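You operate a simulated robot arm through the tools that you are given. There is no shell and no other tool. Be economical: measure what you need, move in short steps, check, and stop when the job is done.

You run a simulated robot arm. Do the job below in one go: nothing can be reset, and whatever is moved stays where it is left.

JOB
Fork the bottles from moulds 11 and 8 on to the brown-handled tray.
Fine: mould 11 on ring 1, mould 8 on ring 3; HOLD on at section B first and off after; put the fork back. Set down upright: fork.

Only the result counts: the job must be done as asked and must still hold three seconds after the hand-in. Knocking over, shifting, dropping, spilling or breaking anything else fails it.

ROBOT AND FRAMES
A 7-joint arm with a two-finger parallel gripper on a trunk, on a base that drives. Base frame: it is fixed to the floor where the robot stands at the start and does not move with it; the origin is under the middle of the robot, x ahead of it, y to its left, z up. Readings come in mm, degrees, newtons and seconds.
With the tool pointing down near the work surface it reaches from about 120 to 620 mm from the robot's upright axis, wherever it stands. Its first joint turns from -166.0 to 166.0 degrees. Places, roughly: bottle [250, -1500, 1000]; fork [0, -1250, 1000]; panel b hold button [500, 0, 800]; ring 1 of the tray with brown handles [0, -1700, 900]; ring 3 of the tray with brown handles [0, -1900, 900]. Payload 1.57 kg.
Tool frame: the origin (TCP) lies between the finger pads and is the grasp point; the fingertips stand 30 mm ahead of it; z points along the fingers, y is the line along which they close. Largest opening 80 mm; finger width 17, thickness 12; the body of the gripper, 40 by 82 mm, starts 80 mm behind the TCP.
Orientation is told as [roll, pitch, yaw] about the base's x, y, z axes, in that order, counted from this pose: with the fingers straight down and closing along the base's y, the tool's x points along the base's -x, its y along +y and its z along -z.

CONTROLS
- The arm moves only by the tool step_arm. Its arguments are lists of equal length, an entry for each row: "xyz": the shift along the tool's x, y, z in units of 500 mm (1.0 is 500 mm), a list of three; "dr": the turn, a rotation vector about the tool's x, y, z in units of 60 degrees (1.0 is 60 degrees), a list of three; "jaw": the finger opening in mm, from 0 to 80. In form: {"xyz": [[tx, ty, tz], ...], "dr": [[ax, ay, az], ...], "jaw": [jaw, ...]}. A call has 1 to 10 rows; each row is the pose to reach, as a shift and turn from the pose commanded when the call began, along the tool's axes at that moment. A call with a number of a shift or a turn outside -1 to 1 is refused whole. A row lasts 0.2 s, in which the tool goes at most 50 mm and 8.6 degrees; a call with a longer step from one row to the next is refused whole, and so is a gripper value outside its range. A pose out of reach is approached as far as the arm can. The call stops where the force on the tool passes 50 N (or 10 N more than at its start, if that is more) or the arm is blocked; 0.2 s more then pass. The fingers move at their own pace (about 72 mm/s each) and stop on an object; they squeeze with about 28 N. The grip force told is the motor's: it shows also when the fingers shut on nothing. Time passes only in rows, and 0.2 s behind the last, so rows that repeat a pose let the fingers close. The reply holds the time, the measured pose of the TCP, the force on the tool along the base axes, the opening and the grip force, in the units named above and with some noise, with the torque about the TCP (base axes, N m) and any sound that the robot's microphone picked up.
- Cameras (640 x 400 px; columns grow to the right, rows downward): "scene" is now at [223.7, 8.4, 1522.3]; the picture's right is [0.14, -0.99, 0.00], its down [-0.92, -0.13, -0.36] and it looks along [0.36, 0.05, -0.93] (base axes); focal length 253 px, centre (320, 200). "wrist" rides on the gripper at [72, -7, -122] in the tool frame; the picture's right is [0.09, 1.00, 0.00], its down [-0.84, 0.08, -0.54] and it looks along [-0.54, 0.05, 0.84] (tool axes); focal length 238 px, centre (320, 200). There is no depth. A picture from a camera that has moved, and an enlarged one, comes with that camera's place and axes in the base frame and with its lens.
- get_image(camera): a new picture of that camera. The clock stands still meanwhile.
- raise_lower(by): slides the trunk up (or, below 0, down) by that many mm; the arm and the scene camera ride with it, the base frame stays. It gives what a move gives, with no picture.
- base_move(legs): drives the robot by 1 to 6 legs, each [ahead, left, turn to the left] in mm, mm and degrees, along the robot's own axes; the way and the turn of a leg run together, so that a leg with both is an arc; at most 1500 mm and 180 degrees a leg. The arm and the cameras ride along, it lands a little off, and it stops where it bumps. It gives what a move gives.
- aim_head(pan, tilt): turns the head with the scene camera to pan (to the left, within 86 degrees either way) and tilt (down, from -29 to 69), counted from straight ahead of the robot. It gives what a move gives.
- close_up(camera, box): a new picture of the part [left, top, right, bottom] of that camera's present view, enlarged. The clock stands still meanwhile.
- sign_off(): hands the job in; it is judged then, once.

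Work in short steps. Places have to be worked out from the pictures, the camera data and where the tool is seen: move nearer, look again, correct. Check each grasp and each placing, and mend what went wrong. You have 120 turns and 98 pictures in all, those below and enlarged ones among them. Open the gripper and draw the arm clear of the work before you hand the job in, unless the task says otherwise; then end with one line.

The tools are called as name(argument=value, ...) on one line, values as JSON. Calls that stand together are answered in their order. step_arm: Moves the arm, as the interface text tells. Its arguments: {"type":"object","properties":{"xyz":{"type":"array","items":{"type":"array","items":{"type":"number"}}},"dr":{"type":"array","items":{"type":"array","items":{"type":"number"}}},"jaw":{"type":"array","items":{"type":"number"}}},"required":["xyz","dr","jaw"]} The other tools are called the same way: raise_lower (by) slides the trunk up or down; base_move (legs) drives the base; aim_head (pan, tilt) turns the head that bears the scene camera; get_image (camera) takes a picture; close_up (camera, box) takes an enlarged picture of a part of a camera's view; sign_off () hands the job in.

At the start:

```text
time_s: 0.0
position: [363.1, -14.8, 973.7]
ee_rot: [0.0, 0.0, 0.0]
force: [-0.7, -0.2, 0.9]
wrist_torque: [0.02, -0.03, -0.01]
grip_width: 79.8
finger_force: 0.0
trunk travel left (down, up): [-782.0, 208.0]
robot x, y, heading: [-0.3, 0.6, 0.1]
head pan, tilt: [7.9, 68.8]
```

scene: 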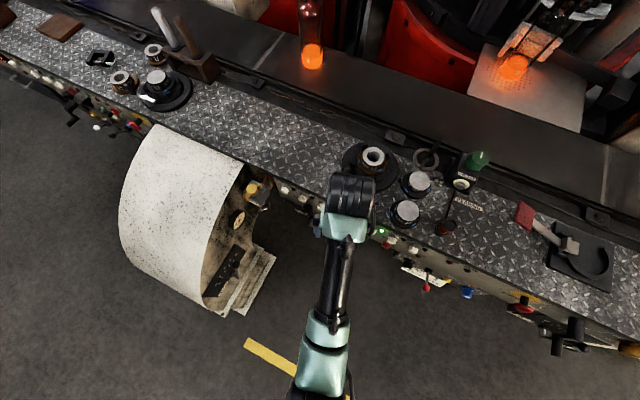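
wrist: 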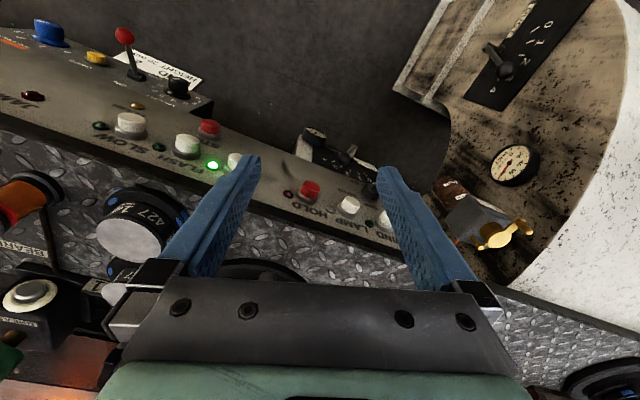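

The panel in front carries a red button labelled HOLD; I look at it closer and look over the right side.

close_up(camera="wrist", box=[0, 0, 480, 300])

aim_head(pan=0, tilt=35)

get_image(camera="scene")

aim_head(pan=-80, tilt=25)

get_image(camera="scene")

```text
1.33 times, centred on (240, 150) of wrist
camera zoom: at [290.3, -22.3, 1095.9], right [-0.09, 1.0, 0.0], down [0.84, 0.08, 0.54], along [0.54, 0.05, -0.84], focal length 318 px, centre (427, 267)
```

zoom: 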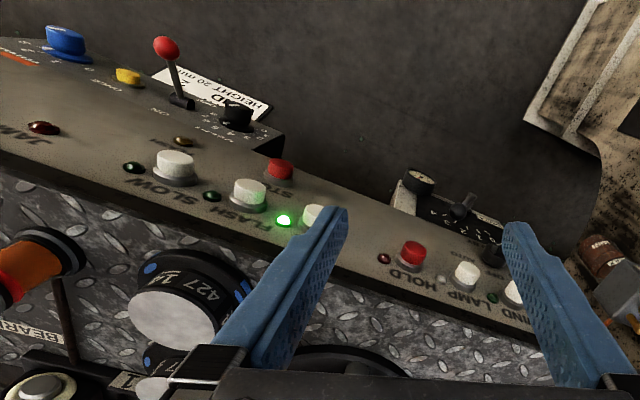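

```text
time_s: 1.0
position: [362.7, -15.9, 974.0]
ee_rot: [0.0, 0.0, 0.1]
force: [-0.5, 0.2, 0.3]
wrist_torque: [0.01, 0.0, 0.02]
grip_width: 80.2
finger_force: 0.1
trunk travel left (down, up): [-782.0, 208.0]
robot x, y, heading: [-0.2, -0.3, -0.0]
head pan, tilt: [0.0, 35.0]
```

```text
94 pictures are left
camera scene: at [256.3, 0.7, 1566.0], right [0.0, -1.0, 0.0], down [-0.57, 0.0, -0.82], along [0.82, 0.0, -0.57], focal length 253 px, centre (320, 200)
```

scene: 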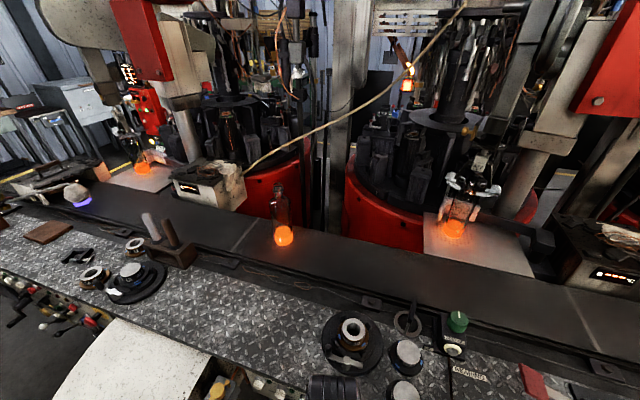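

```text
time_s: 2.5
position: [361.8, -15.4, 972.9]
ee_rot: [0.0, 0.0, 0.0]
force: [0.6, -0.3, 0.2]
wrist_torque: [-0.01, 0.0, 0.0]
grip_width: 80.1
finger_force: 0.2
trunk travel left (down, up): [-782.0, 208.0]
robot x, y, heading: [0.0, 0.4, 0.0]
head pan, tilt: [-80.0, 25.0]
```

```text
93 pictures are left
camera scene: at [184.4, -90.0, 1581.8], right [-0.98, -0.17, 0.0], down [-0.07, 0.42, -0.91], along [0.16, -0.89, -0.42], focal length 253 px, centre (320, 200)
```

scene: 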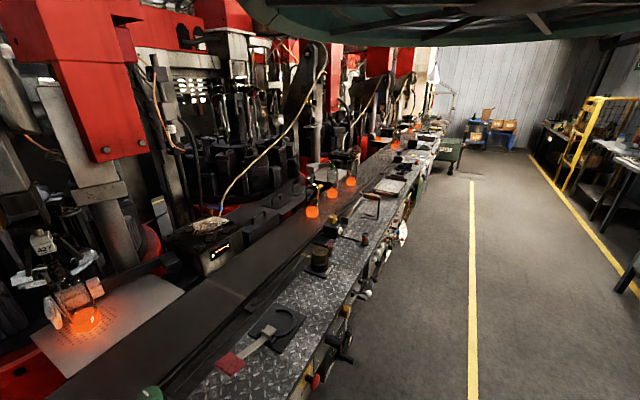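

I zoom into the far line to find the tray, fork and bottles, and into the section labels.

close_up(camera="scene", box=[280, 100, 480, 225])

close_up(camera="scene", box=[180, 200, 440, 362])

aim_head(pan=0, tilt=69)

close_up(camera="scene", box=[240, 120, 640, 370])

```text
3.20 times, centred on (380, 162) of scene
camera zoom: at [184.4, -90.0, 1581.8], right [-0.98, -0.17, 0.0], down [-0.07, 0.42, -0.91], along [0.16, -0.89, -0.42], focal length 811 px, centre (128, 320)
```

zoom: 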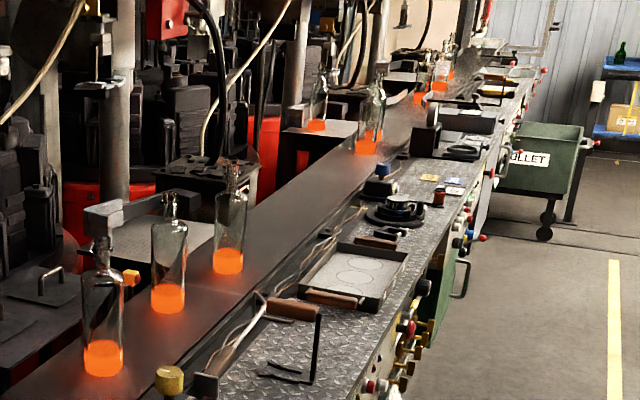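

```text
2.46 times, centred on (310, 281) of scene
camera zoom: at [184.4, -90.0, 1581.8], right [-0.98, -0.17, 0.0], down [-0.07, 0.42, -0.91], along [0.16, -0.89, -0.42], focal length 624 px, centre (345, 1)
```

zoom: 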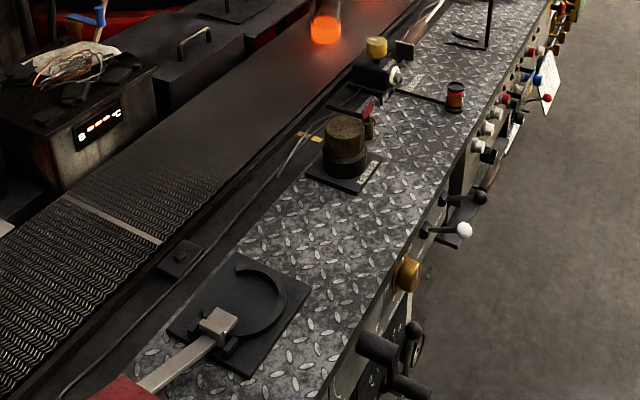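

```text
time_s: 4.0
position: [362.5, -15.2, 974.6]
ee_rot: [0.0, 0.0, 0.0]
force: [-0.1, 0.3, 0.0]
wrist_torque: [-0.01, 0.0, -0.04]
grip_width: 80.2
finger_force: 0.0
trunk travel left (down, up): [-782.0, 208.0]
robot x, y, heading: [-0.2, 1.2, -0.2]
head pan, tilt: [0.0, 68.8]
```

```text
1.60 times, centred on (440, 245) of scene
camera zoom: at [224.3, 0.6, 1522.4], right [0.0, -1.0, 0.0], down [-0.93, 0.0, -0.36], along [0.36, 0.0, -0.93], focal length 405 px, centre (128, 128)
```

zoom: 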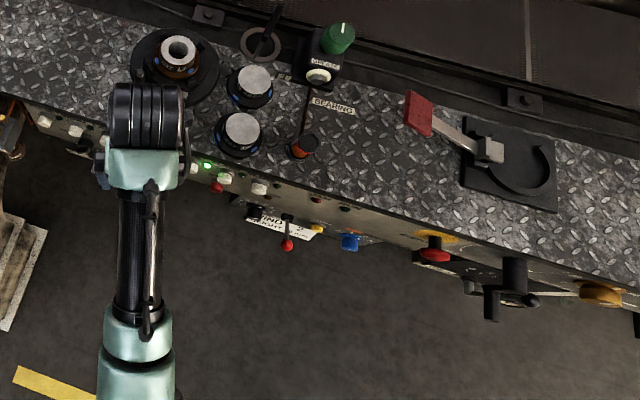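

HOLD seems at about (470,-20,800). I draw the hand back and up to see the panel unobstructed.

step_arm(xyz=[[0.1, 0, 0], [0.2, 0, 0], [0.24, 0, 0]], dr=[[0, 0, 0], [0, 0, 0], [0, 0, 0]], jaw=[40, 10, 0])

close_up(camera="wrist", box=[80, 50, 560, 350])

close_up(camera="scene", box=[200, 100, 520, 300])

```text
time_s: 4.8
position: [242.6, -15.0, 973.0]
ee_rot: [-0.1, 0.0, 0.0]
force: [-0.2, -0.6, -1.2]
wrist_torque: [-0.02, -0.01, -0.01]
grip_width: 0.0
finger_force: 15.3
trunk travel left (down, up): [-782.0, 208.0]
robot x, y, heading: [0.7, 0.2, 0.2]
head pan, tilt: [0.0, 68.8]
```

```text
1.33 times, centred on (320, 200) of wrist
camera zoom: at [170.1, -22.2, 1096.0], right [-0.09, 1.0, 0.0], down [0.84, 0.08, 0.54], along [0.54, 0.05, -0.84], focal length 318 px, centre (320, 200)
```

zoom: 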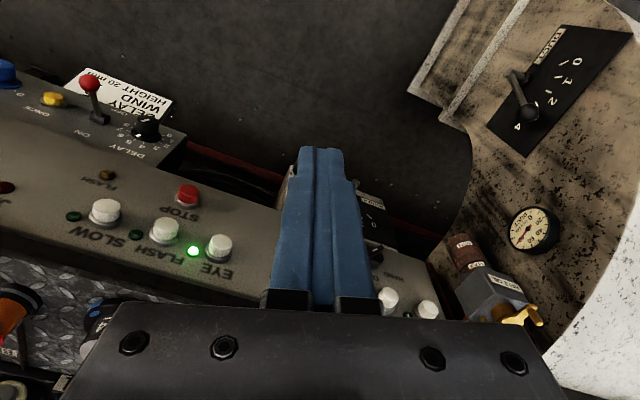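

```text
2.00 times, centred on (360, 200) of scene
camera zoom: at [224.2, 0.7, 1522.4], right [0.0, -1.0, 0.0], down [-0.93, 0.0, -0.36], along [0.36, 0.0, -0.93], focal length 507 px, centre (240, 200)
```

zoom: 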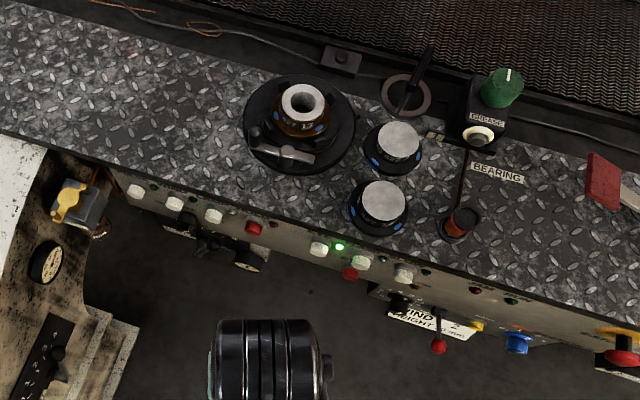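

HOLD is at about (457,-20,800). I tilt the hand 45° to look at the panel and learn its slope and labels.

step_arm(xyz=[[0, 0, 0], [0, 0, 0], [0, 0, 0], [0, 0, 0], [0, 0, 0], [0, 0, 0]], dr=[[0, -0.125, 0], [0, -0.25, 0], [0, -0.375, 0], [0, -0.5, 0], [0, -0.625, 0], [0, -0.75, 0]], jaw=[0, 0, 0, 0, 0, 0])

get_image(camera="wrist")

```text
time_s: 6.2
position: [242.1, -14.7, 973.7]
ee_rot: [0.0, -45.1, 0.0]
force: [0.4, -0.5, 0.6]
wrist_torque: [0.05, 0.01, 0.03]
grip_width: 0.1
finger_force: 21.3
trunk travel left (down, up): [-782.0, 208.0]
robot x, y, heading: [0.9, 3.7, 0.2]
head pan, tilt: [0.0, 68.8]
```

```text
87 pictures are left
camera wrist: at [104.9, -22.3, 1009.3], right [-0.07, 1.0, -0.07], down [0.21, 0.08, 0.98], along [0.98, 0.05, -0.21], focal length 238 px, centre (320, 200)
```

wrist: 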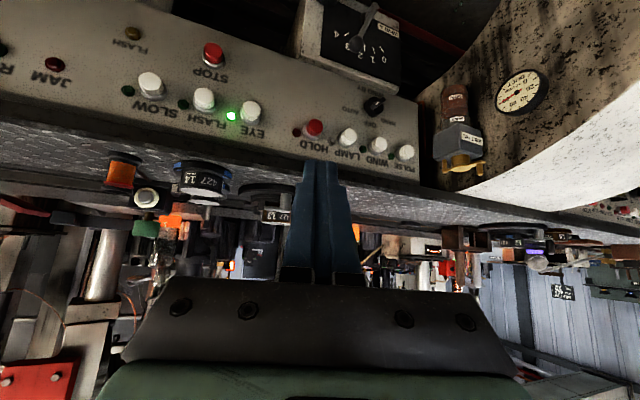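

HOLD triangulates to about (452,-20,816) on a nearly vertical panel facing (-0.945,0.33,0). I turn the hand near-horizontal first.

step_arm(xyz=[[0, 0, 0], [0, 0, 0], [0, 0, 0], [0, 0, 0]], dr=[[0, -0.125, 0], [0, -0.25, 0], [0, -0.375, 0], [0, -0.5, 0]], jaw=[0, 0, 0, 0])

step_arm(xyz=[[0, 0, 0], [0, 0, 0], [0, 0, 0]], dr=[[0.102, 0, 0.027], [0.204, 0, 0.055], [0.306, 0, 0.082]], jaw=[0, 0, 0])

get_image(camera="wrist")

```text
time_s: 7.2
position: [243.0, -13.8, 972.4]
ee_rot: [0.1, -75.0, -0.3]
force: [-0.1, 0.2, -0.7]
wrist_torque: [-0.01, -0.01, -0.02]
grip_width: 0.0
finger_force: 21.2
trunk travel left (down, up): [-782.0, 208.0]
robot x, y, heading: [1.4, 1.6, 0.0]
head pan, tilt: [0.0, 68.8]
```

```text
time_s: 8.1
position: [242.1, -14.0, 973.7]
ee_rot: [-0.2, -75.0, -18.8]
force: [0.6, -0.6, -0.4]
wrist_torque: [0.02, -0.01, -0.02]
grip_width: 0.1
finger_force: 21.4
trunk travel left (down, up): [-782.0, 208.0]
robot x, y, heading: [2.4, 3.3, 0.2]
head pan, tilt: [0.0, 68.8]
```

```text
86 pictures are left
camera wrist: at [111.1, 23.1, 936.1], right [0.3, 0.95, -0.09], down [-0.27, 0.17, 0.95], along [0.92, -0.26, 0.3], focal length 238 px, centre (320, 200)
```

wrist: 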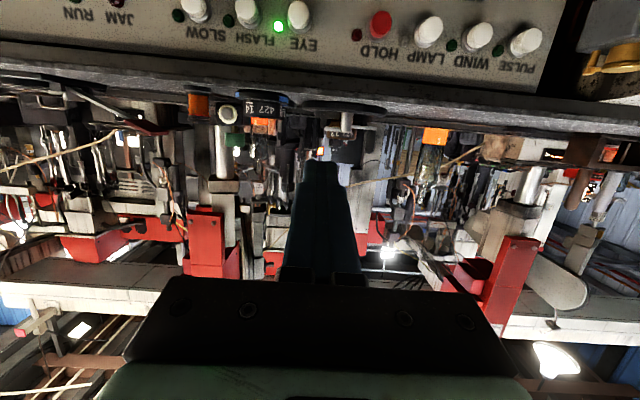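

The cross-check agrees (452,-18,815). I move the tip to 50 mm in front of HOLD.

step_arm(xyz=[[0.0453, 0.0253, 0.0627], [0.0906, 0.0506, 0.1254], [0.136, 0.0758, 0.188], [0.1813, 0.1011, 0.2509], [0.2266, 0.1264, 0.3136]], dr=[[0, 0, 0], [0, 0, 0], [0, 0, 0], [0, 0, 0], [0, 0, 0]], jaw=[0, 0, 0, 0, 0])

get_image(camera="wrist")

get_image(camera="scene")

```text
time_s: 9.2
position: [379.7, 3.1, 823.9]
ee_rot: [-0.1, -74.9, -18.9]
force: [0.2, 0.0, -1.1]
wrist_torque: [-0.02, -0.02, -0.01]
grip_width: 0.0
finger_force: 21.2
trunk travel left (down, up): [-782.0, 208.0]
robot x, y, heading: [-1.2, 0.1, 0.3]
head pan, tilt: [0.0, 68.8]
```

```text
85 pictures are left
camera wrist: at [248.3, 41.0, 786.4], right [0.3, 0.95, -0.09], down [-0.26, 0.17, 0.95], along [0.92, -0.26, 0.3], focal length 238 px, centre (320, 200)
```

wrist: 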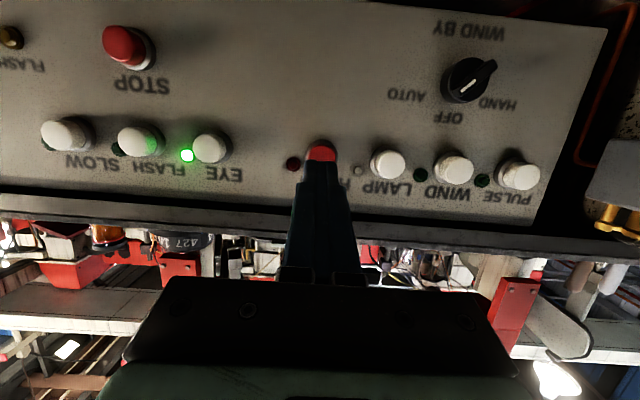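

```text
84 pictures are left
camera scene: at [225.1, 0.5, 1522.2], right [0.0, -1.0, 0.0], down [-0.93, 0.0, -0.36], along [0.36, 0.0, -0.93], focal length 253 px, centre (320, 200)
```

scene: 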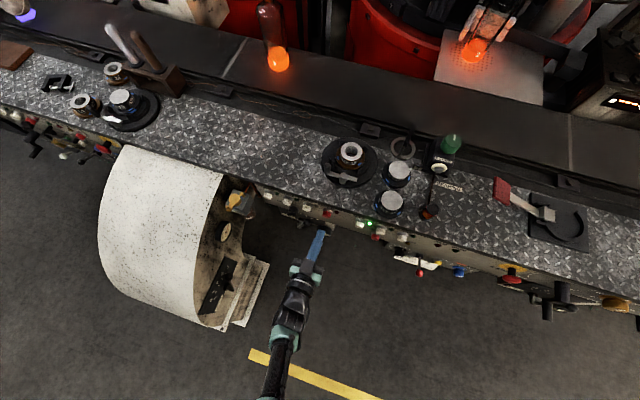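

The tip is aligned with HOLD; I push along the panel normal in growing small steps.

step_arm(xyz=[[-0.0104, 0, 0.0386], [-0.0181, 0, 0.0676], [-0.0218, 0, 0.0811], [-0.0238, 0, 0.0889], [-0.0259, 0, 0.0966]], dr=[[0, 0, 0], [0, 0, 0], [0, 0, 0], [0, 0, 0], [0, 0, 0]], jaw=[0, 0, 0, 0, 0])

get_image(camera="wrist")

```text
time_s: 10.4
position: [423.9, -11.7, 822.6]
ee_rot: [0.2, -74.9, -19.2]
force: [-13.3, 2.5, 3.4]
wrist_torque: [-0.05, -0.08, -0.06]
grip_width: 0.1
finger_force: 21.2
trunk travel left (down, up): [-782.0, 208.0]
robot x, y, heading: [2.2, 0.9, -0.1]
head pan, tilt: [0.0, 68.8]
heard: click
```

```text
83 pictures are left
camera wrist: at [292.0, 27.1, 785.5], right [0.3, 0.95, -0.09], down [-0.26, 0.17, 0.95], along [0.92, -0.26, 0.3], focal length 238 px, centre (320, 200)
```

wrist: 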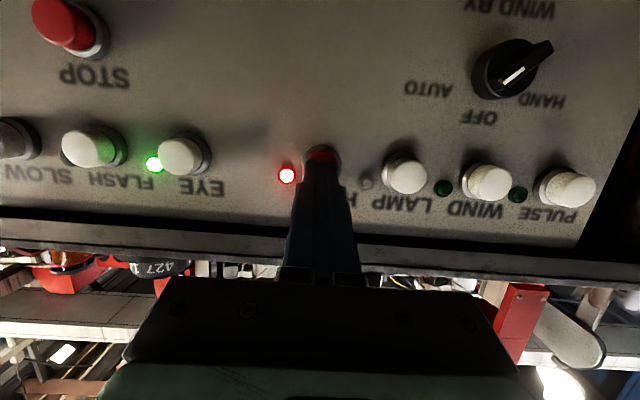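

The click and the red lamp show HOLD is on. I retract straight out and look around.

step_arm(xyz=[[0.0207, 0, -0.0773], [0.0414, 0, -0.1546], [0.0621, 0, -0.2318]], dr=[[0, 0, 0], [0, 0, 0], [0, 0, 0]], jaw=[0, 0, 0])

get_image(camera="wrist")

```text
time_s: 11.2
position: [310.8, 25.6, 824.3]
ee_rot: [0.0, -75.1, -18.9]
force: [0.5, -0.1, 0.4]
wrist_torque: [0.02, -0.02, -0.01]
grip_width: 0.0
finger_force: 21.7
trunk travel left (down, up): [-782.0, 208.0]
robot x, y, heading: [2.3, -0.7, -0.1]
head pan, tilt: [0.0, 68.8]
```

```text
82 pictures are left
camera wrist: at [180.4, 64.1, 786.3], right [0.3, 0.95, -0.09], down [-0.27, 0.17, 0.95], along [0.92, -0.26, 0.31], focal length 238 px, centre (320, 200)
```

wrist: 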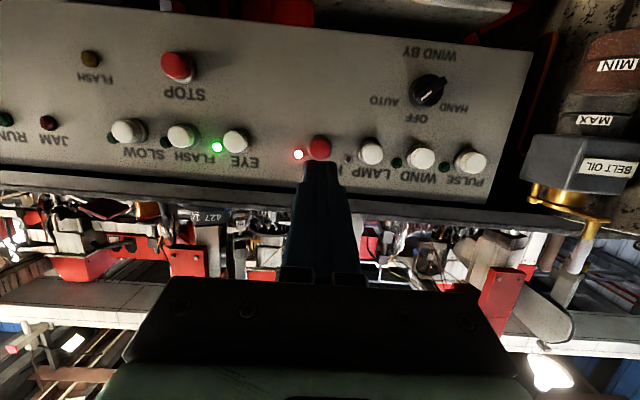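

HOLD stays lit. I raise the arm back and up, then drive along the bench.

step_arm(xyz=[[-0.09, 0, -0.03], [-0.18, 0, -0.06], [-0.26, 0, -0.12], [-0.32, 0, -0.18]], dr=[[0, 0, 0], [0, 0, 0], [0, 0, 0], [0, 0, 0]], jaw=[0, 0, 0, 0])

base_move(legs=[[0, 0, -19], [0, -1000, 0]])

aim_head(pan=-35, tilt=40)

get_image(camera="scene")

```text
time_s: 12.2
position: [269.0, 41.6, 1003.3]
ee_rot: [0.0, -75.0, -19.0]
force: [-0.3, -0.3, 0.2]
wrist_torque: [-0.02, 0.03, -0.01]
grip_width: 0.2
finger_force: 21.4
trunk travel left (down, up): [-782.0, 208.0]
robot x, y, heading: [2.8, -1.1, 0.1]
head pan, tilt: [0.0, 68.8]
```

```text
time_s: 18.5
position: [-43.0, -988.4, 1003.8]
ee_rot: [0.0, -75.0, -36.6]
force: [-0.3, 0.0, 0.6]
wrist_torque: [0.01, -0.02, 0.0]
grip_width: 0.0
finger_force: 21.1
trunk travel left (down, up): [-782.0, 208.0]
robot x, y, heading: [-313.5, -944.2, -17.9]
head pan, tilt: [0.0, 68.8]
```

```text
time_s: 19.5
position: [-43.3, -988.1, 1002.6]
ee_rot: [0.0, -75.1, -36.6]
force: [-0.2, -0.2, -1.4]
wrist_torque: [-0.01, -0.02, 0.02]
grip_width: 0.1
finger_force: 21.0
trunk travel left (down, up): [-782.0, 208.0]
robot x, y, heading: [-316.1, -946.6, -17.4]
head pan, tilt: [-35.0, 40.0]
```

```text
81 pictures are left
camera scene: at [-101.4, -1064.3, 1558.4], right [-0.79, -0.61, 0.0], down [-0.39, 0.51, -0.77], along [0.47, -0.61, -0.64], focal length 253 px, centre (320, 200)
```

scene: 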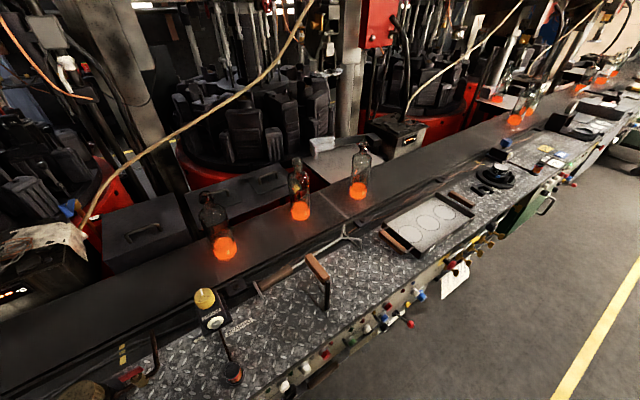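

Three bottles, a fork in its rest, and a brown-handled tray with rings are visible. I zoom in on each.

close_up(camera="scene", box=[190, 130, 390, 265])

close_up(camera="scene", box=[230, 180, 490, 340])

close_up(camera="scene", box=[440, 60, 640, 200])

```text
2.96 times, centred on (290, 198) of scene
camera zoom: at [-101.4, -1064.3, 1558.4], right [-0.79, -0.61, 0.0], down [-0.39, 0.51, -0.77], along [0.47, -0.61, -0.64], focal length 751 px, centre (409, 207)
```

zoom: 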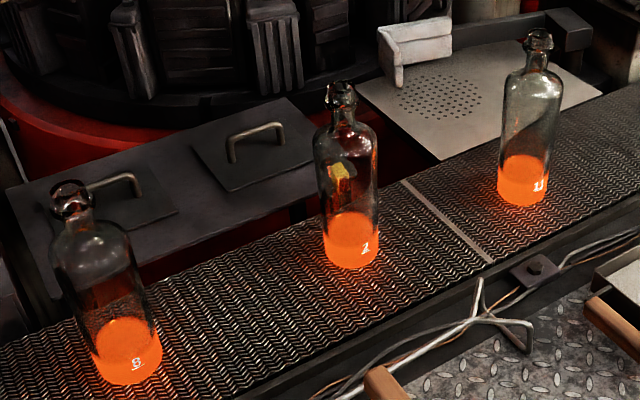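

```text
2.46 times, centred on (360, 260) of scene
camera zoom: at [-101.4, -1064.3, 1558.4], right [-0.79, -0.61, 0.0], down [-0.39, 0.51, -0.77], along [0.47, -0.61, -0.64], focal length 624 px, centre (222, 52)
```

zoom: 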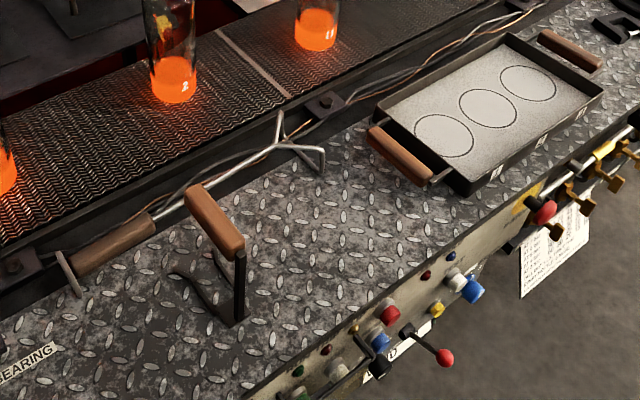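

```text
2.86 times, centred on (540, 130) of scene
camera zoom: at [-101.4, -1064.3, 1558.4], right [-0.79, -0.61, 0.0], down [-0.39, 0.51, -0.77], along [0.47, -0.61, -0.64], focal length 724 px, centre (-309, 400)
```

zoom: 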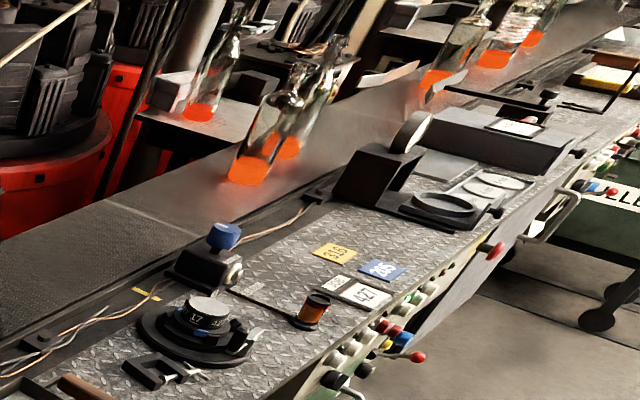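

The numbers read 8, 2(?) and 11 from near to far; the fork appears to be the orange-handled stand-up piece with flat prongs. I drive closer and look again.

base_move(legs=[[0, -330, 0]])

aim_head(pan=0, tilt=45)

get_image(camera="scene")

get_image(camera="wrist")

```text
time_s: 21.7
position: [-146.8, -1312.1, 1003.3]
ee_rot: [0.0, -75.0, -36.3]
force: [0.3, -0.1, 0.3]
wrist_torque: [0.01, 0.03, 0.0]
grip_width: 0.1
finger_force: 21.3
trunk travel left (down, up): [-782.0, 208.0]
robot x, y, heading: [-412.7, -1269.7, -17.4]
head pan, tilt: [-35.0, 40.0]
```

```text
time_s: 22.7
position: [-145.6, -1310.9, 1003.4]
ee_rot: [0.0, -75.0, -36.4]
force: [0.1, -0.5, -0.3]
wrist_torque: [-0.01, -0.01, 0.01]
grip_width: 0.1
finger_force: 21.3
trunk travel left (down, up): [-782.0, 208.0]
robot x, y, heading: [-414.5, -1268.4, -17.5]
head pan, tilt: [0.0, 45.0]
```

```text
77 pictures are left
camera scene: at [-177.9, -1345.5, 1551.2], right [-0.3, -0.95, 0.0], down [-0.67, 0.21, -0.71], along [0.67, -0.21, -0.71], focal length 253 px, centre (320, 200)
```

scene: 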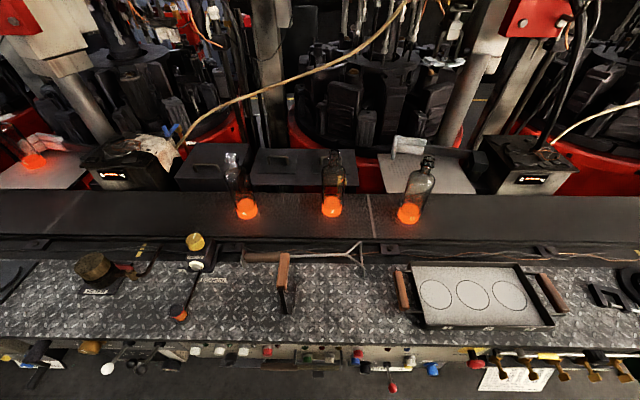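

```text
76 pictures are left
camera wrist: at [-260.6, -1236.2, 966.1], right [0.57, 0.82, -0.09], down [-0.2, 0.24, 0.95], along [0.8, -0.52, 0.3], focal length 238 px, centre (320, 200)
```

wrist: 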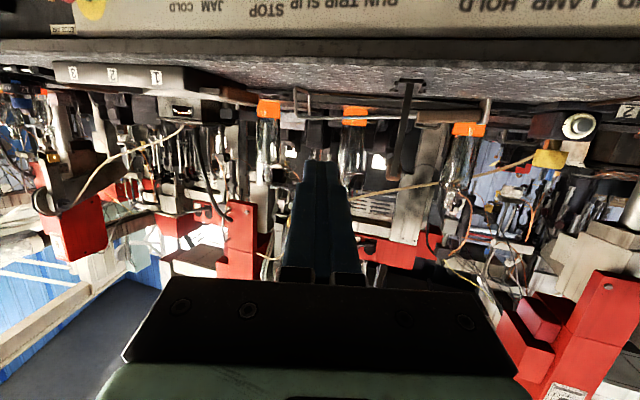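

The robot is square to the bench; the tray labels read 1-2-3 from left to right. I zoom on the fork, bottles and tray.

close_up(camera="scene", box=[210, 140, 450, 290])

close_up(camera="scene", box=[230, 230, 350, 320])

close_up(camera="scene", box=[380, 240, 580, 365])

close_up(camera="wrist", box=[240, 70, 500, 220])

```text
2.67 times, centred on (330, 215) of scene
camera zoom: at [-177.9, -1345.5, 1551.2], right [-0.3, -0.95, 0.0], down [-0.67, 0.21, -0.71], along [0.67, -0.21, -0.71], focal length 676 px, centre (293, 160)
```

zoom: 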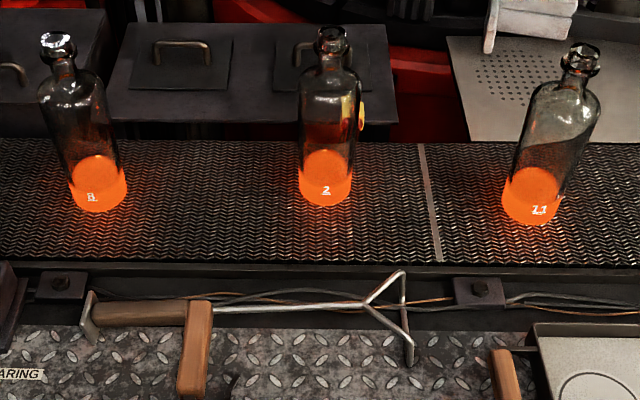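

```text
4.44 times, centred on (290, 275) of scene
camera zoom: at [-177.9, -1345.5, 1551.2], right [-0.3, -0.95, 0.0], down [-0.67, 0.21, -0.71], along [0.67, -0.21, -0.71], focal length 1126 px, centre (453, -133)
```

zoom: 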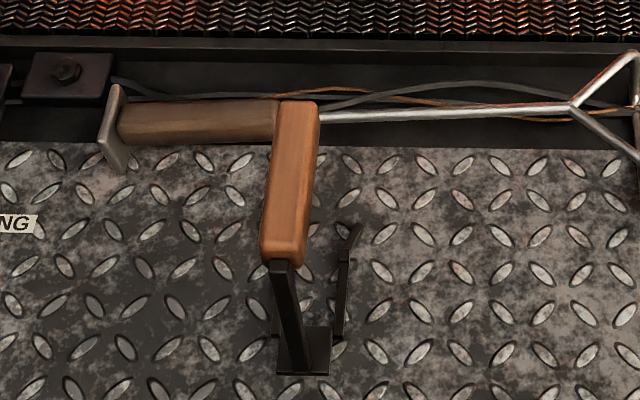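

```text
3.20 times, centred on (480, 302) of scene
camera zoom: at [-177.9, -1345.5, 1551.2], right [-0.3, -0.95, 0.0], down [-0.67, 0.21, -0.71], along [0.67, -0.21, -0.71], focal length 811 px, centre (-192, -128)
```

zoom: 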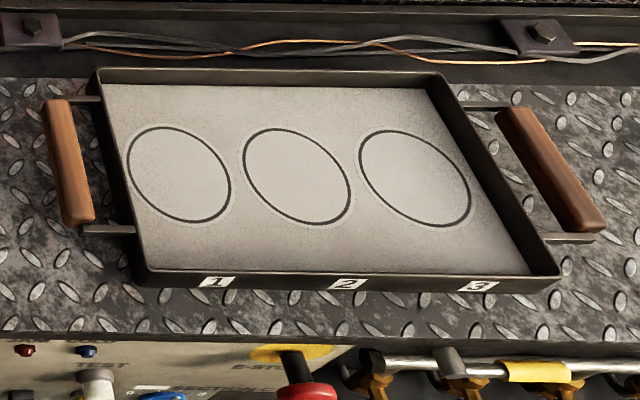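

```text
2.46 times, centred on (370, 145) of wrist
camera zoom: at [-260.6, -1236.2, 966.1], right [0.57, 0.82, -0.09], down [-0.2, 0.24, 0.95], along [0.8, -0.52, 0.3], focal length 587 px, centre (197, 335)
```

zoom: 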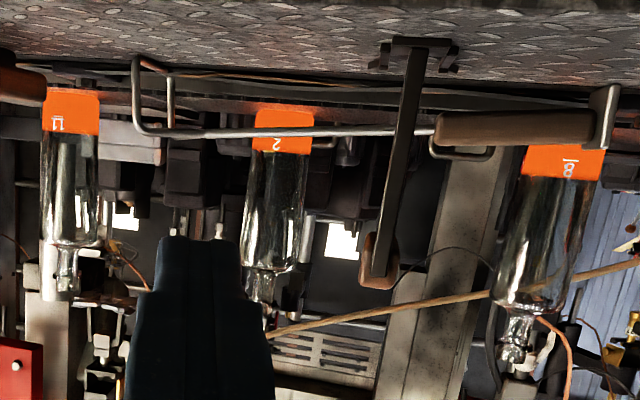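

From two views: bench top z≈887, fork handle from u≈488 to 567 (depth), handle z≈1040, bottles ≈227 mm high. Before driving closer, I look down at the clearance to the panel.

aim_head(pan=0, tilt=69)

get_image(camera="scene")

```text
time_s: 23.6
position: [-145.9, -1309.8, 1003.7]
ee_rot: [-0.1, -75.0, -36.4]
force: [-0.3, -0.5, -0.6]
wrist_torque: [0.04, 0.0, 0.01]
grip_width: 0.0
finger_force: 21.5
trunk travel left (down, up): [-782.0, 208.0]
robot x, y, heading: [-414.4, -1269.0, -17.3]
head pan, tilt: [0.0, 68.8]
```

```text
71 pictures are left
camera scene: at [-202.0, -1337.8, 1522.4], right [-0.3, -0.95, 0.0], down [-0.89, 0.28, -0.36], along [0.35, -0.11, -0.93], focal length 253 px, centre (320, 200)
```

scene: 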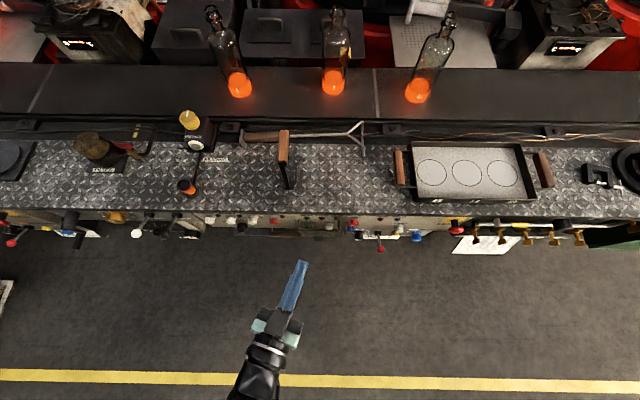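

Clear of protrusions by ~350 mm; I straighten the hand to yaw -17.5°, pitch -60°, and drive 100 mm ahead.

step_arm(xyz=[[0, 0, 0], [0, 0, 0], [0, 0, 0]], dr=[[-0.102, 0, -0.027], [-0.204, 0, -0.055], [-0.306, 0, -0.082]], jaw=[20, 40, 60])

step_arm(xyz=[[-0.08, 0, -0.02], [-0.16, 0, -0.04], [-0.24, 0, -0.06]], dr=[[0, 0.083, 0], [0, 0.167, 0], [0, 0.25, 0]], jaw=[60, 60, 60])

base_move(legs=[[100, 0, 0]])

get_image(camera="wrist")

get_image(camera="scene")

```text
time_s: 24.4
position: [-146.7, -1311.4, 1002.9]
ee_rot: [0.2, -75.0, -17.5]
force: [1.1, 0.0, 0.1]
wrist_torque: [0.0, -0.02, 0.01]
grip_width: 60.0
finger_force: 0.0
trunk travel left (down, up): [-782.0, 208.0]
robot x, y, heading: [-413.8, -1269.8, -17.5]
head pan, tilt: [0.0, 68.8]
```

```text
time_s: 25.2
position: [-133.3, -1331.1, 1094.4]
ee_rot: [-5.4, -74.1, -17.0]
force: [-0.7, 0.4, -1.9]
wrist_torque: [-0.03, -0.13, 0.0]
grip_width: 60.0
finger_force: 0.1
out of reach, approached as far as the arm can: row 1, 2, 3
trunk travel left (down, up): [-782.0, 208.0]
robot x, y, heading: [-416.9, -1271.0, -17.4]
head pan, tilt: [0.0, 68.8]
```

```text
time_s: 26.3
position: [-40.5, -1360.5, 1091.2]
ee_rot: [-2.7, -73.5, -19.8]
force: [-0.9, 0.7, 0.1]
wrist_torque: [-0.04, -0.01, 0.01]
grip_width: 60.3
finger_force: 0.0
trunk travel left (down, up): [-782.0, 208.0]
robot x, y, heading: [-321.7, -1296.8, -17.3]
head pan, tilt: [0.0, 68.8]
```

```text
70 pictures are left
camera wrist: at [-170.8, -1315.0, 1058.8], right [0.36, 0.93, -0.1], down [-0.23, 0.19, 0.96], along [0.91, -0.32, 0.28], focal length 238 px, centre (320, 200)
```

wrist: 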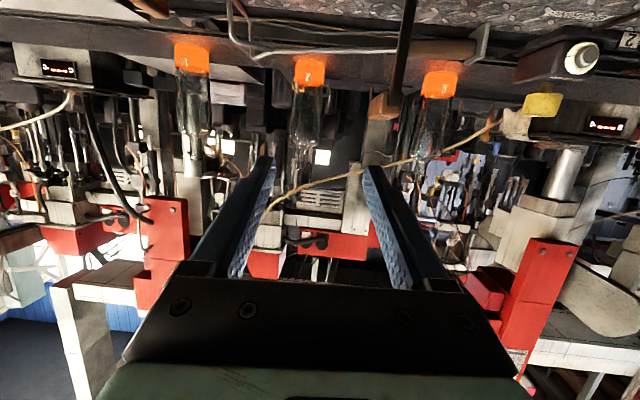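

```text
69 pictures are left
camera scene: at [-108.1, -1367.4, 1522.3], right [-0.3, -0.95, 0.0], down [-0.89, 0.28, -0.36], along [0.35, -0.11, -0.93], focal length 253 px, centre (320, 200)
```

scene: 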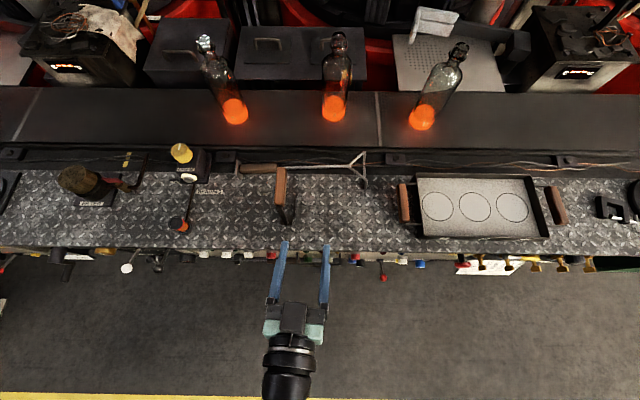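

The arm hit its inner limit but is fine; base is now ~85 mm deep. I zoom on the fork for a precise fix.

close_up(camera="scene", box=[240, 140, 340, 240])

close_up(camera="wrist", box=[340, 0, 500, 130])

```text
4.00 times, centred on (290, 190) of scene
camera zoom: at [-108.1, -1367.4, 1522.3], right [-0.3, -0.95, 0.0], down [-0.89, 0.28, -0.36], along [0.35, -0.11, -0.93], focal length 1013 px, centre (440, 240)
```

zoom: 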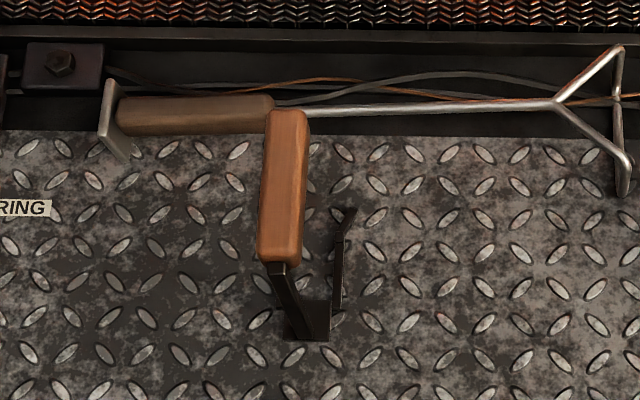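

```text
3.08 times, centred on (420, 65) of wrist
camera zoom: at [-170.8, -1315.0, 1058.8], right [0.36, 0.93, -0.1], down [-0.23, 0.19, 0.96], along [0.91, -0.32, 0.28], focal length 733 px, centre (12, 615)
```

zoom: 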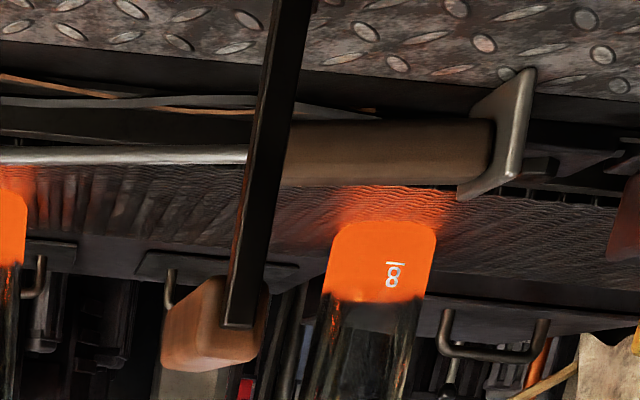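

Handle fixed at u 489–569, s≈1253, z 1018–1043. I move the open hand to above it with pitch -60°.

step_arm(xyz=[[-0.0355, 0.0308, 0.0692], [-0.071, 0.0615, 0.1385], [-0.1065, 0.0923, 0.2078], [-0.142, 0.123, 0.277]], dr=[[-0.02, 0.056, -0.003], [-0.041, 0.112, -0.005], [-0.062, 0.169, -0.008], [-0.082, 0.225, -0.011]], jaw=[60, 60, 60, 60])

get_image(camera="scene")

get_image(camera="wrist")

```text
time_s: 27.3
position: [125.4, -1359.0, 1120.7]
ee_rot: [1.0, -59.7, -18.5]
force: [-1.0, -0.1, -0.3]
wrist_torque: [-0.04, 0.01, -0.01]
grip_width: 60.0
finger_force: 0.1
trunk travel left (down, up): [-782.0, 208.0]
robot x, y, heading: [-320.1, -1300.1, -17.7]
head pan, tilt: [0.0, 68.8]
```

```text
66 pictures are left
camera scene: at [-106.8, -1367.4, 1522.1], right [-0.3, -0.95, 0.0], down [-0.89, 0.28, -0.36], along [0.34, -0.11, -0.93], focal length 253 px, centre (320, 200)
```

scene: 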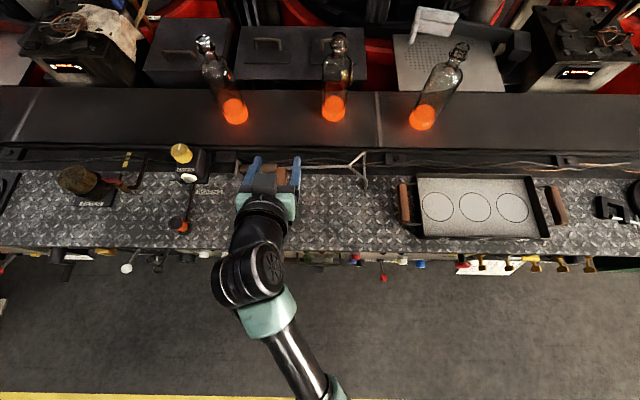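

```text
65 pictures are left
camera wrist: at [-11.3, -1322.8, 1120.8], right [0.26, 0.96, -0.07], down [-0.02, 0.08, 1.0], along [0.97, -0.26, 0.04], focal length 238 px, centre (320, 200)
```

wrist: 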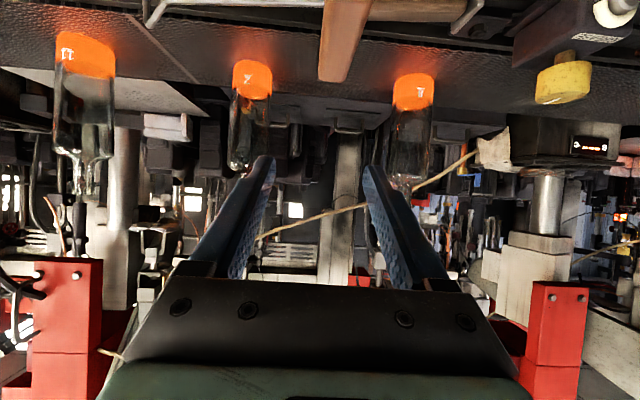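

The hand is over the handle, 4 mm off laterally. I lower it 90 mm and then close gently.

step_arm(xyz=[[0.052, 0.008, 0.03], [0.104, 0.008, 0.06], [0.156, 0.008, 0.09]], dr=[[0, 0, 0], [0, 0, 0], [0, 0, 0]], jaw=[60, 60, 60])

close_up(camera="scene", box=[210, 130, 350, 250])

get_image(camera="wrist")

```text
time_s: 28.1
position: [125.0, -1355.7, 1030.5]
ee_rot: [1.3, -60.0, -18.9]
force: [0.7, -0.3, 0.0]
wrist_torque: [0.01, 0.0, 0.06]
grip_width: 60.1
finger_force: 0.0
trunk travel left (down, up): [-782.0, 208.0]
robot x, y, heading: [-321.2, -1301.2, -17.2]
head pan, tilt: [0.0, 68.8]
```

```text
3.33 times, centred on (280, 190) of scene
camera zoom: at [-108.1, -1367.4, 1522.4], right [-0.3, -0.95, 0.0], down [-0.89, 0.28, -0.36], along [0.35, -0.11, -0.93], focal length 844 px, centre (453, 233)
```

zoom: 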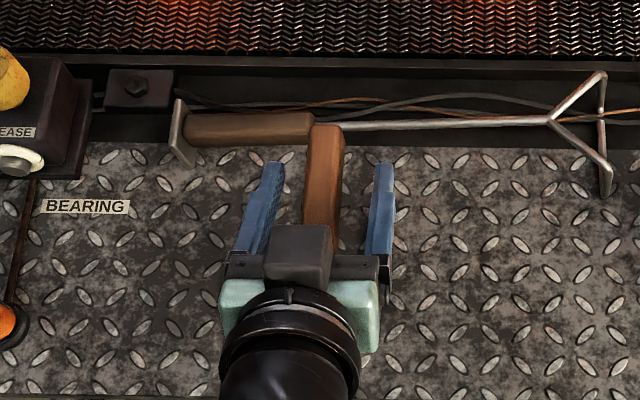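

```text
63 pictures are left
camera wrist: at [-11.9, -1319.1, 1028.8], right [0.26, 0.96, -0.07], down [-0.03, 0.08, 1.0], along [0.96, -0.26, 0.05], focal length 238 px, centre (320, 200)
```

wrist: 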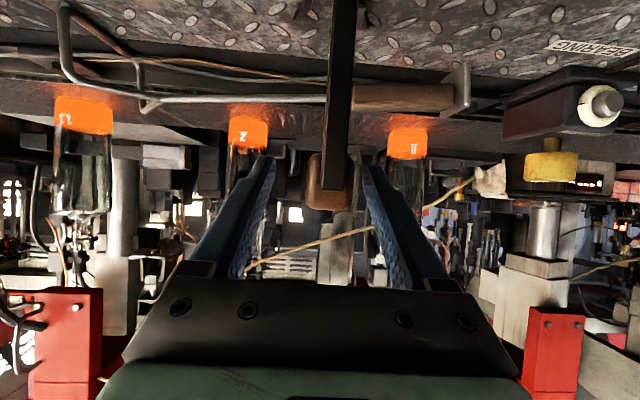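

The handle sits centred between the pads, about 4 mm low. I lower 4 mm and close.

step_arm(xyz=[[0.007, 0, 0.004], [0.007, 0, 0.004], [0.007, 0, 0.004], [0.007, 0, 0.004]], dr=[[0, 0, 0], [0, 0, 0], [0, 0, 0], [0, 0, 0]], jaw=[60, 30, 0, 0])

get_image(camera="wrist")

```text
time_s: 29.1
position: [125.5, -1355.9, 1026.2]
ee_rot: [1.1, -60.0, -18.7]
force: [1.5, 0.2, -0.3]
wrist_torque: [0.02, -0.08, 0.04]
grip_width: 21.9
finger_force: 28.5
trunk travel left (down, up): [-782.0, 208.0]
robot x, y, heading: [-319.7, -1300.9, -17.8]
head pan, tilt: [0.0, 68.8]
```

```text
62 pictures are left
camera wrist: at [-11.9, -1319.3, 1025.1], right [0.26, 0.96, -0.07], down [-0.03, 0.08, 1.0], along [0.97, -0.26, 0.05], focal length 238 px, centre (320, 200)
```

wrist: 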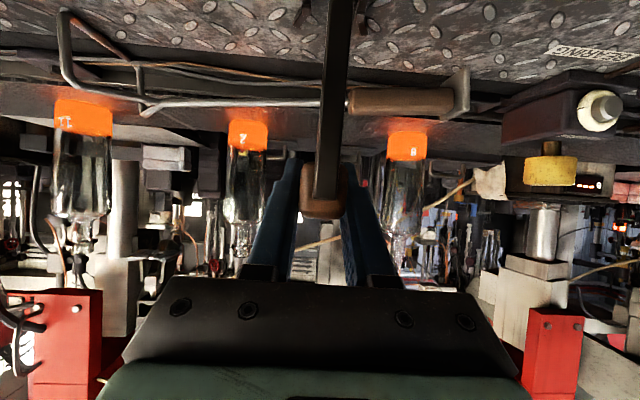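

Gripped at 22 mm; I note this as the put-back pose (125.5, -1355.9, 1026.2). I lift 150 mm and inspect.

step_arm(xyz=[[-0.035, 0, -0.02], [-0.087, 0, -0.05], [-0.156, 0, -0.09], [-0.225, 0, -0.13], [-0.26, 0, -0.15]], dr=[[0, 0, 0], [0, 0, 0], [0, 0, 0], [0, 0, 0], [0, 0, 0]], jaw=[0, 0, 0, 0, 0])

get_image(camera="wrist")

close_up(camera="scene", box=[200, 30, 480, 205])

```text
time_s: 30.3
position: [125.3, -1358.7, 1176.3]
ee_rot: [1.1, -60.0, -18.7]
force: [0.0, -1.0, -2.0]
wrist_torque: [-0.01, 0.0, -0.01]
grip_width: 21.8
finger_force: 28.3
trunk travel left (down, up): [-782.0, 208.0]
robot x, y, heading: [-319.7, -1301.0, -17.4]
head pan, tilt: [0.0, 68.8]
```

```text
61 pictures are left
camera wrist: at [-11.9, -1322.8, 1175.9], right [0.26, 0.96, -0.07], down [-0.03, 0.08, 1.0], along [0.97, -0.26, 0.05], focal length 238 px, centre (320, 200)
```

wrist: 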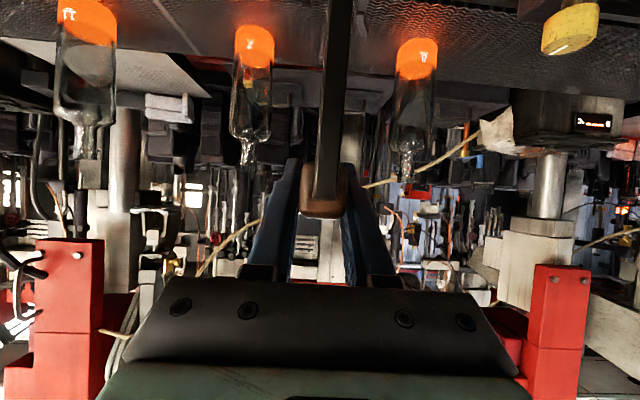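

```text
2.29 times, centred on (340, 118) of scene
camera zoom: at [-107.9, -1367.3, 1522.3], right [-0.3, -0.95, 0.0], down [-0.89, 0.28, -0.36], along [0.35, -0.11, -0.93], focal length 579 px, centre (274, 389)
```

zoom: 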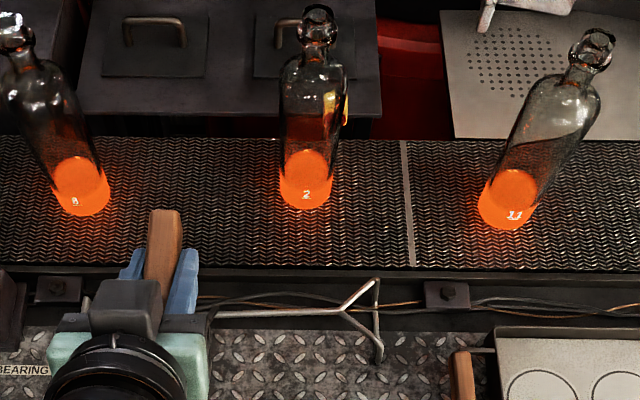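

The fork weighs little and hangs steady. I yaw it 60° to see the prongs from the side.

step_arm(xyz=[[0, 0, 0], [0, 0, 0], [0, 0, 0], [0, 0, 0], [0, 0, 0], [0, 0, 0], [0, 0, 0], [0, 0, 0]], dr=[[0.108, 0, 0.0625], [0.2165, 0, 0.125], [0.325, 0, 0.1875], [0.433, 0, 0.25], [0.541, 0, 0.3125], [0.65, 0, 0.375], [0.758, 0, 0.4375], [0.866, 0, 0.5]], jaw=[0, 0, 0, 0, 0, 0, 0, 0])

aim_head(pan=0, tilt=50)

close_up(camera="scene", box=[200, 150, 440, 300])

```text
time_s: 32.1
position: [124.8, -1357.7, 1176.5]
ee_rot: [0.6, -59.4, -78.4]
force: [-0.1, 0.8, -2.4]
wrist_torque: [0.0, -0.02, 0.0]
grip_width: 21.6
finger_force: 28.4
trunk travel left (down, up): [-782.0, 208.0]
robot x, y, heading: [-321.3, -1301.9, -17.0]
head pan, tilt: [0.0, 68.8]
```

```text
time_s: 33.0
position: [126.1, -1359.0, 1176.7]
ee_rot: [0.6, -59.4, -78.2]
force: [0.4, 0.6, -2.0]
wrist_torque: [0.01, -0.04, 0.01]
grip_width: 22.0
finger_force: 27.8
trunk travel left (down, up): [-782.0, 208.0]
robot x, y, heading: [-326.0, -1299.7, -17.5]
head pan, tilt: [0.0, 50.0]
```

```text
2.67 times, centred on (320, 225) of scene
camera zoom: at [-88.0, -1373.7, 1544.2], right [-0.3, -0.95, 0.0], down [-0.73, 0.23, -0.64], along [0.61, -0.19, -0.77], focal length 676 px, centre (320, 133)
```

zoom: 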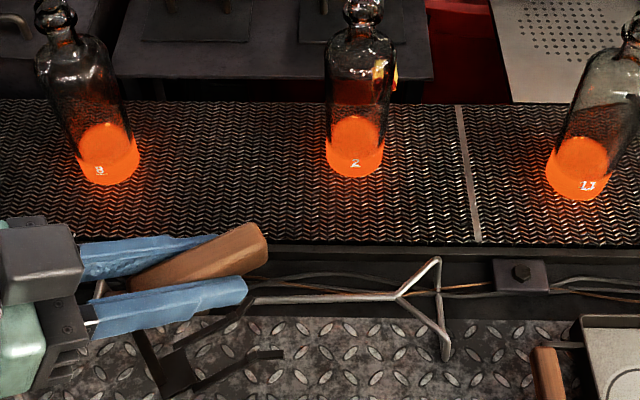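

I zoom more on the prongs and on a bottle neck to compare widths.

close_up(camera="scene", box=[240, 245, 320, 305])

close_up(camera="scene", box=[300, 135, 380, 195])

```text
6.67 times, centred on (280, 275) of scene
camera zoom: at [-88.0, -1373.7, 1544.2], right [-0.3, -0.95, 0.0], down [-0.73, 0.23, -0.64], along [0.61, -0.19, -0.77], focal length 1689 px, centre (587, -300)
```

zoom: 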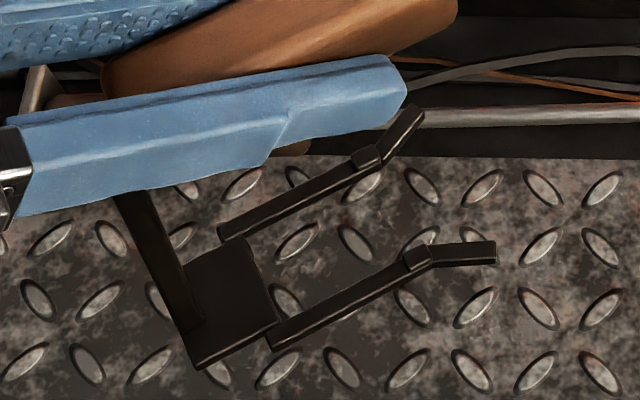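

```text
6.67 times, centred on (340, 165) of scene
camera zoom: at [-88.0, -1373.7, 1544.2], right [-0.3, -0.95, 0.0], down [-0.73, 0.23, -0.64], along [0.61, -0.19, -0.77], focal length 1689 px, centre (187, 433)
```

zoom: 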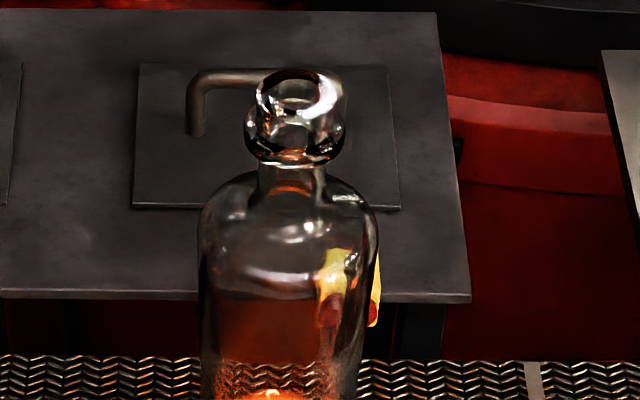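

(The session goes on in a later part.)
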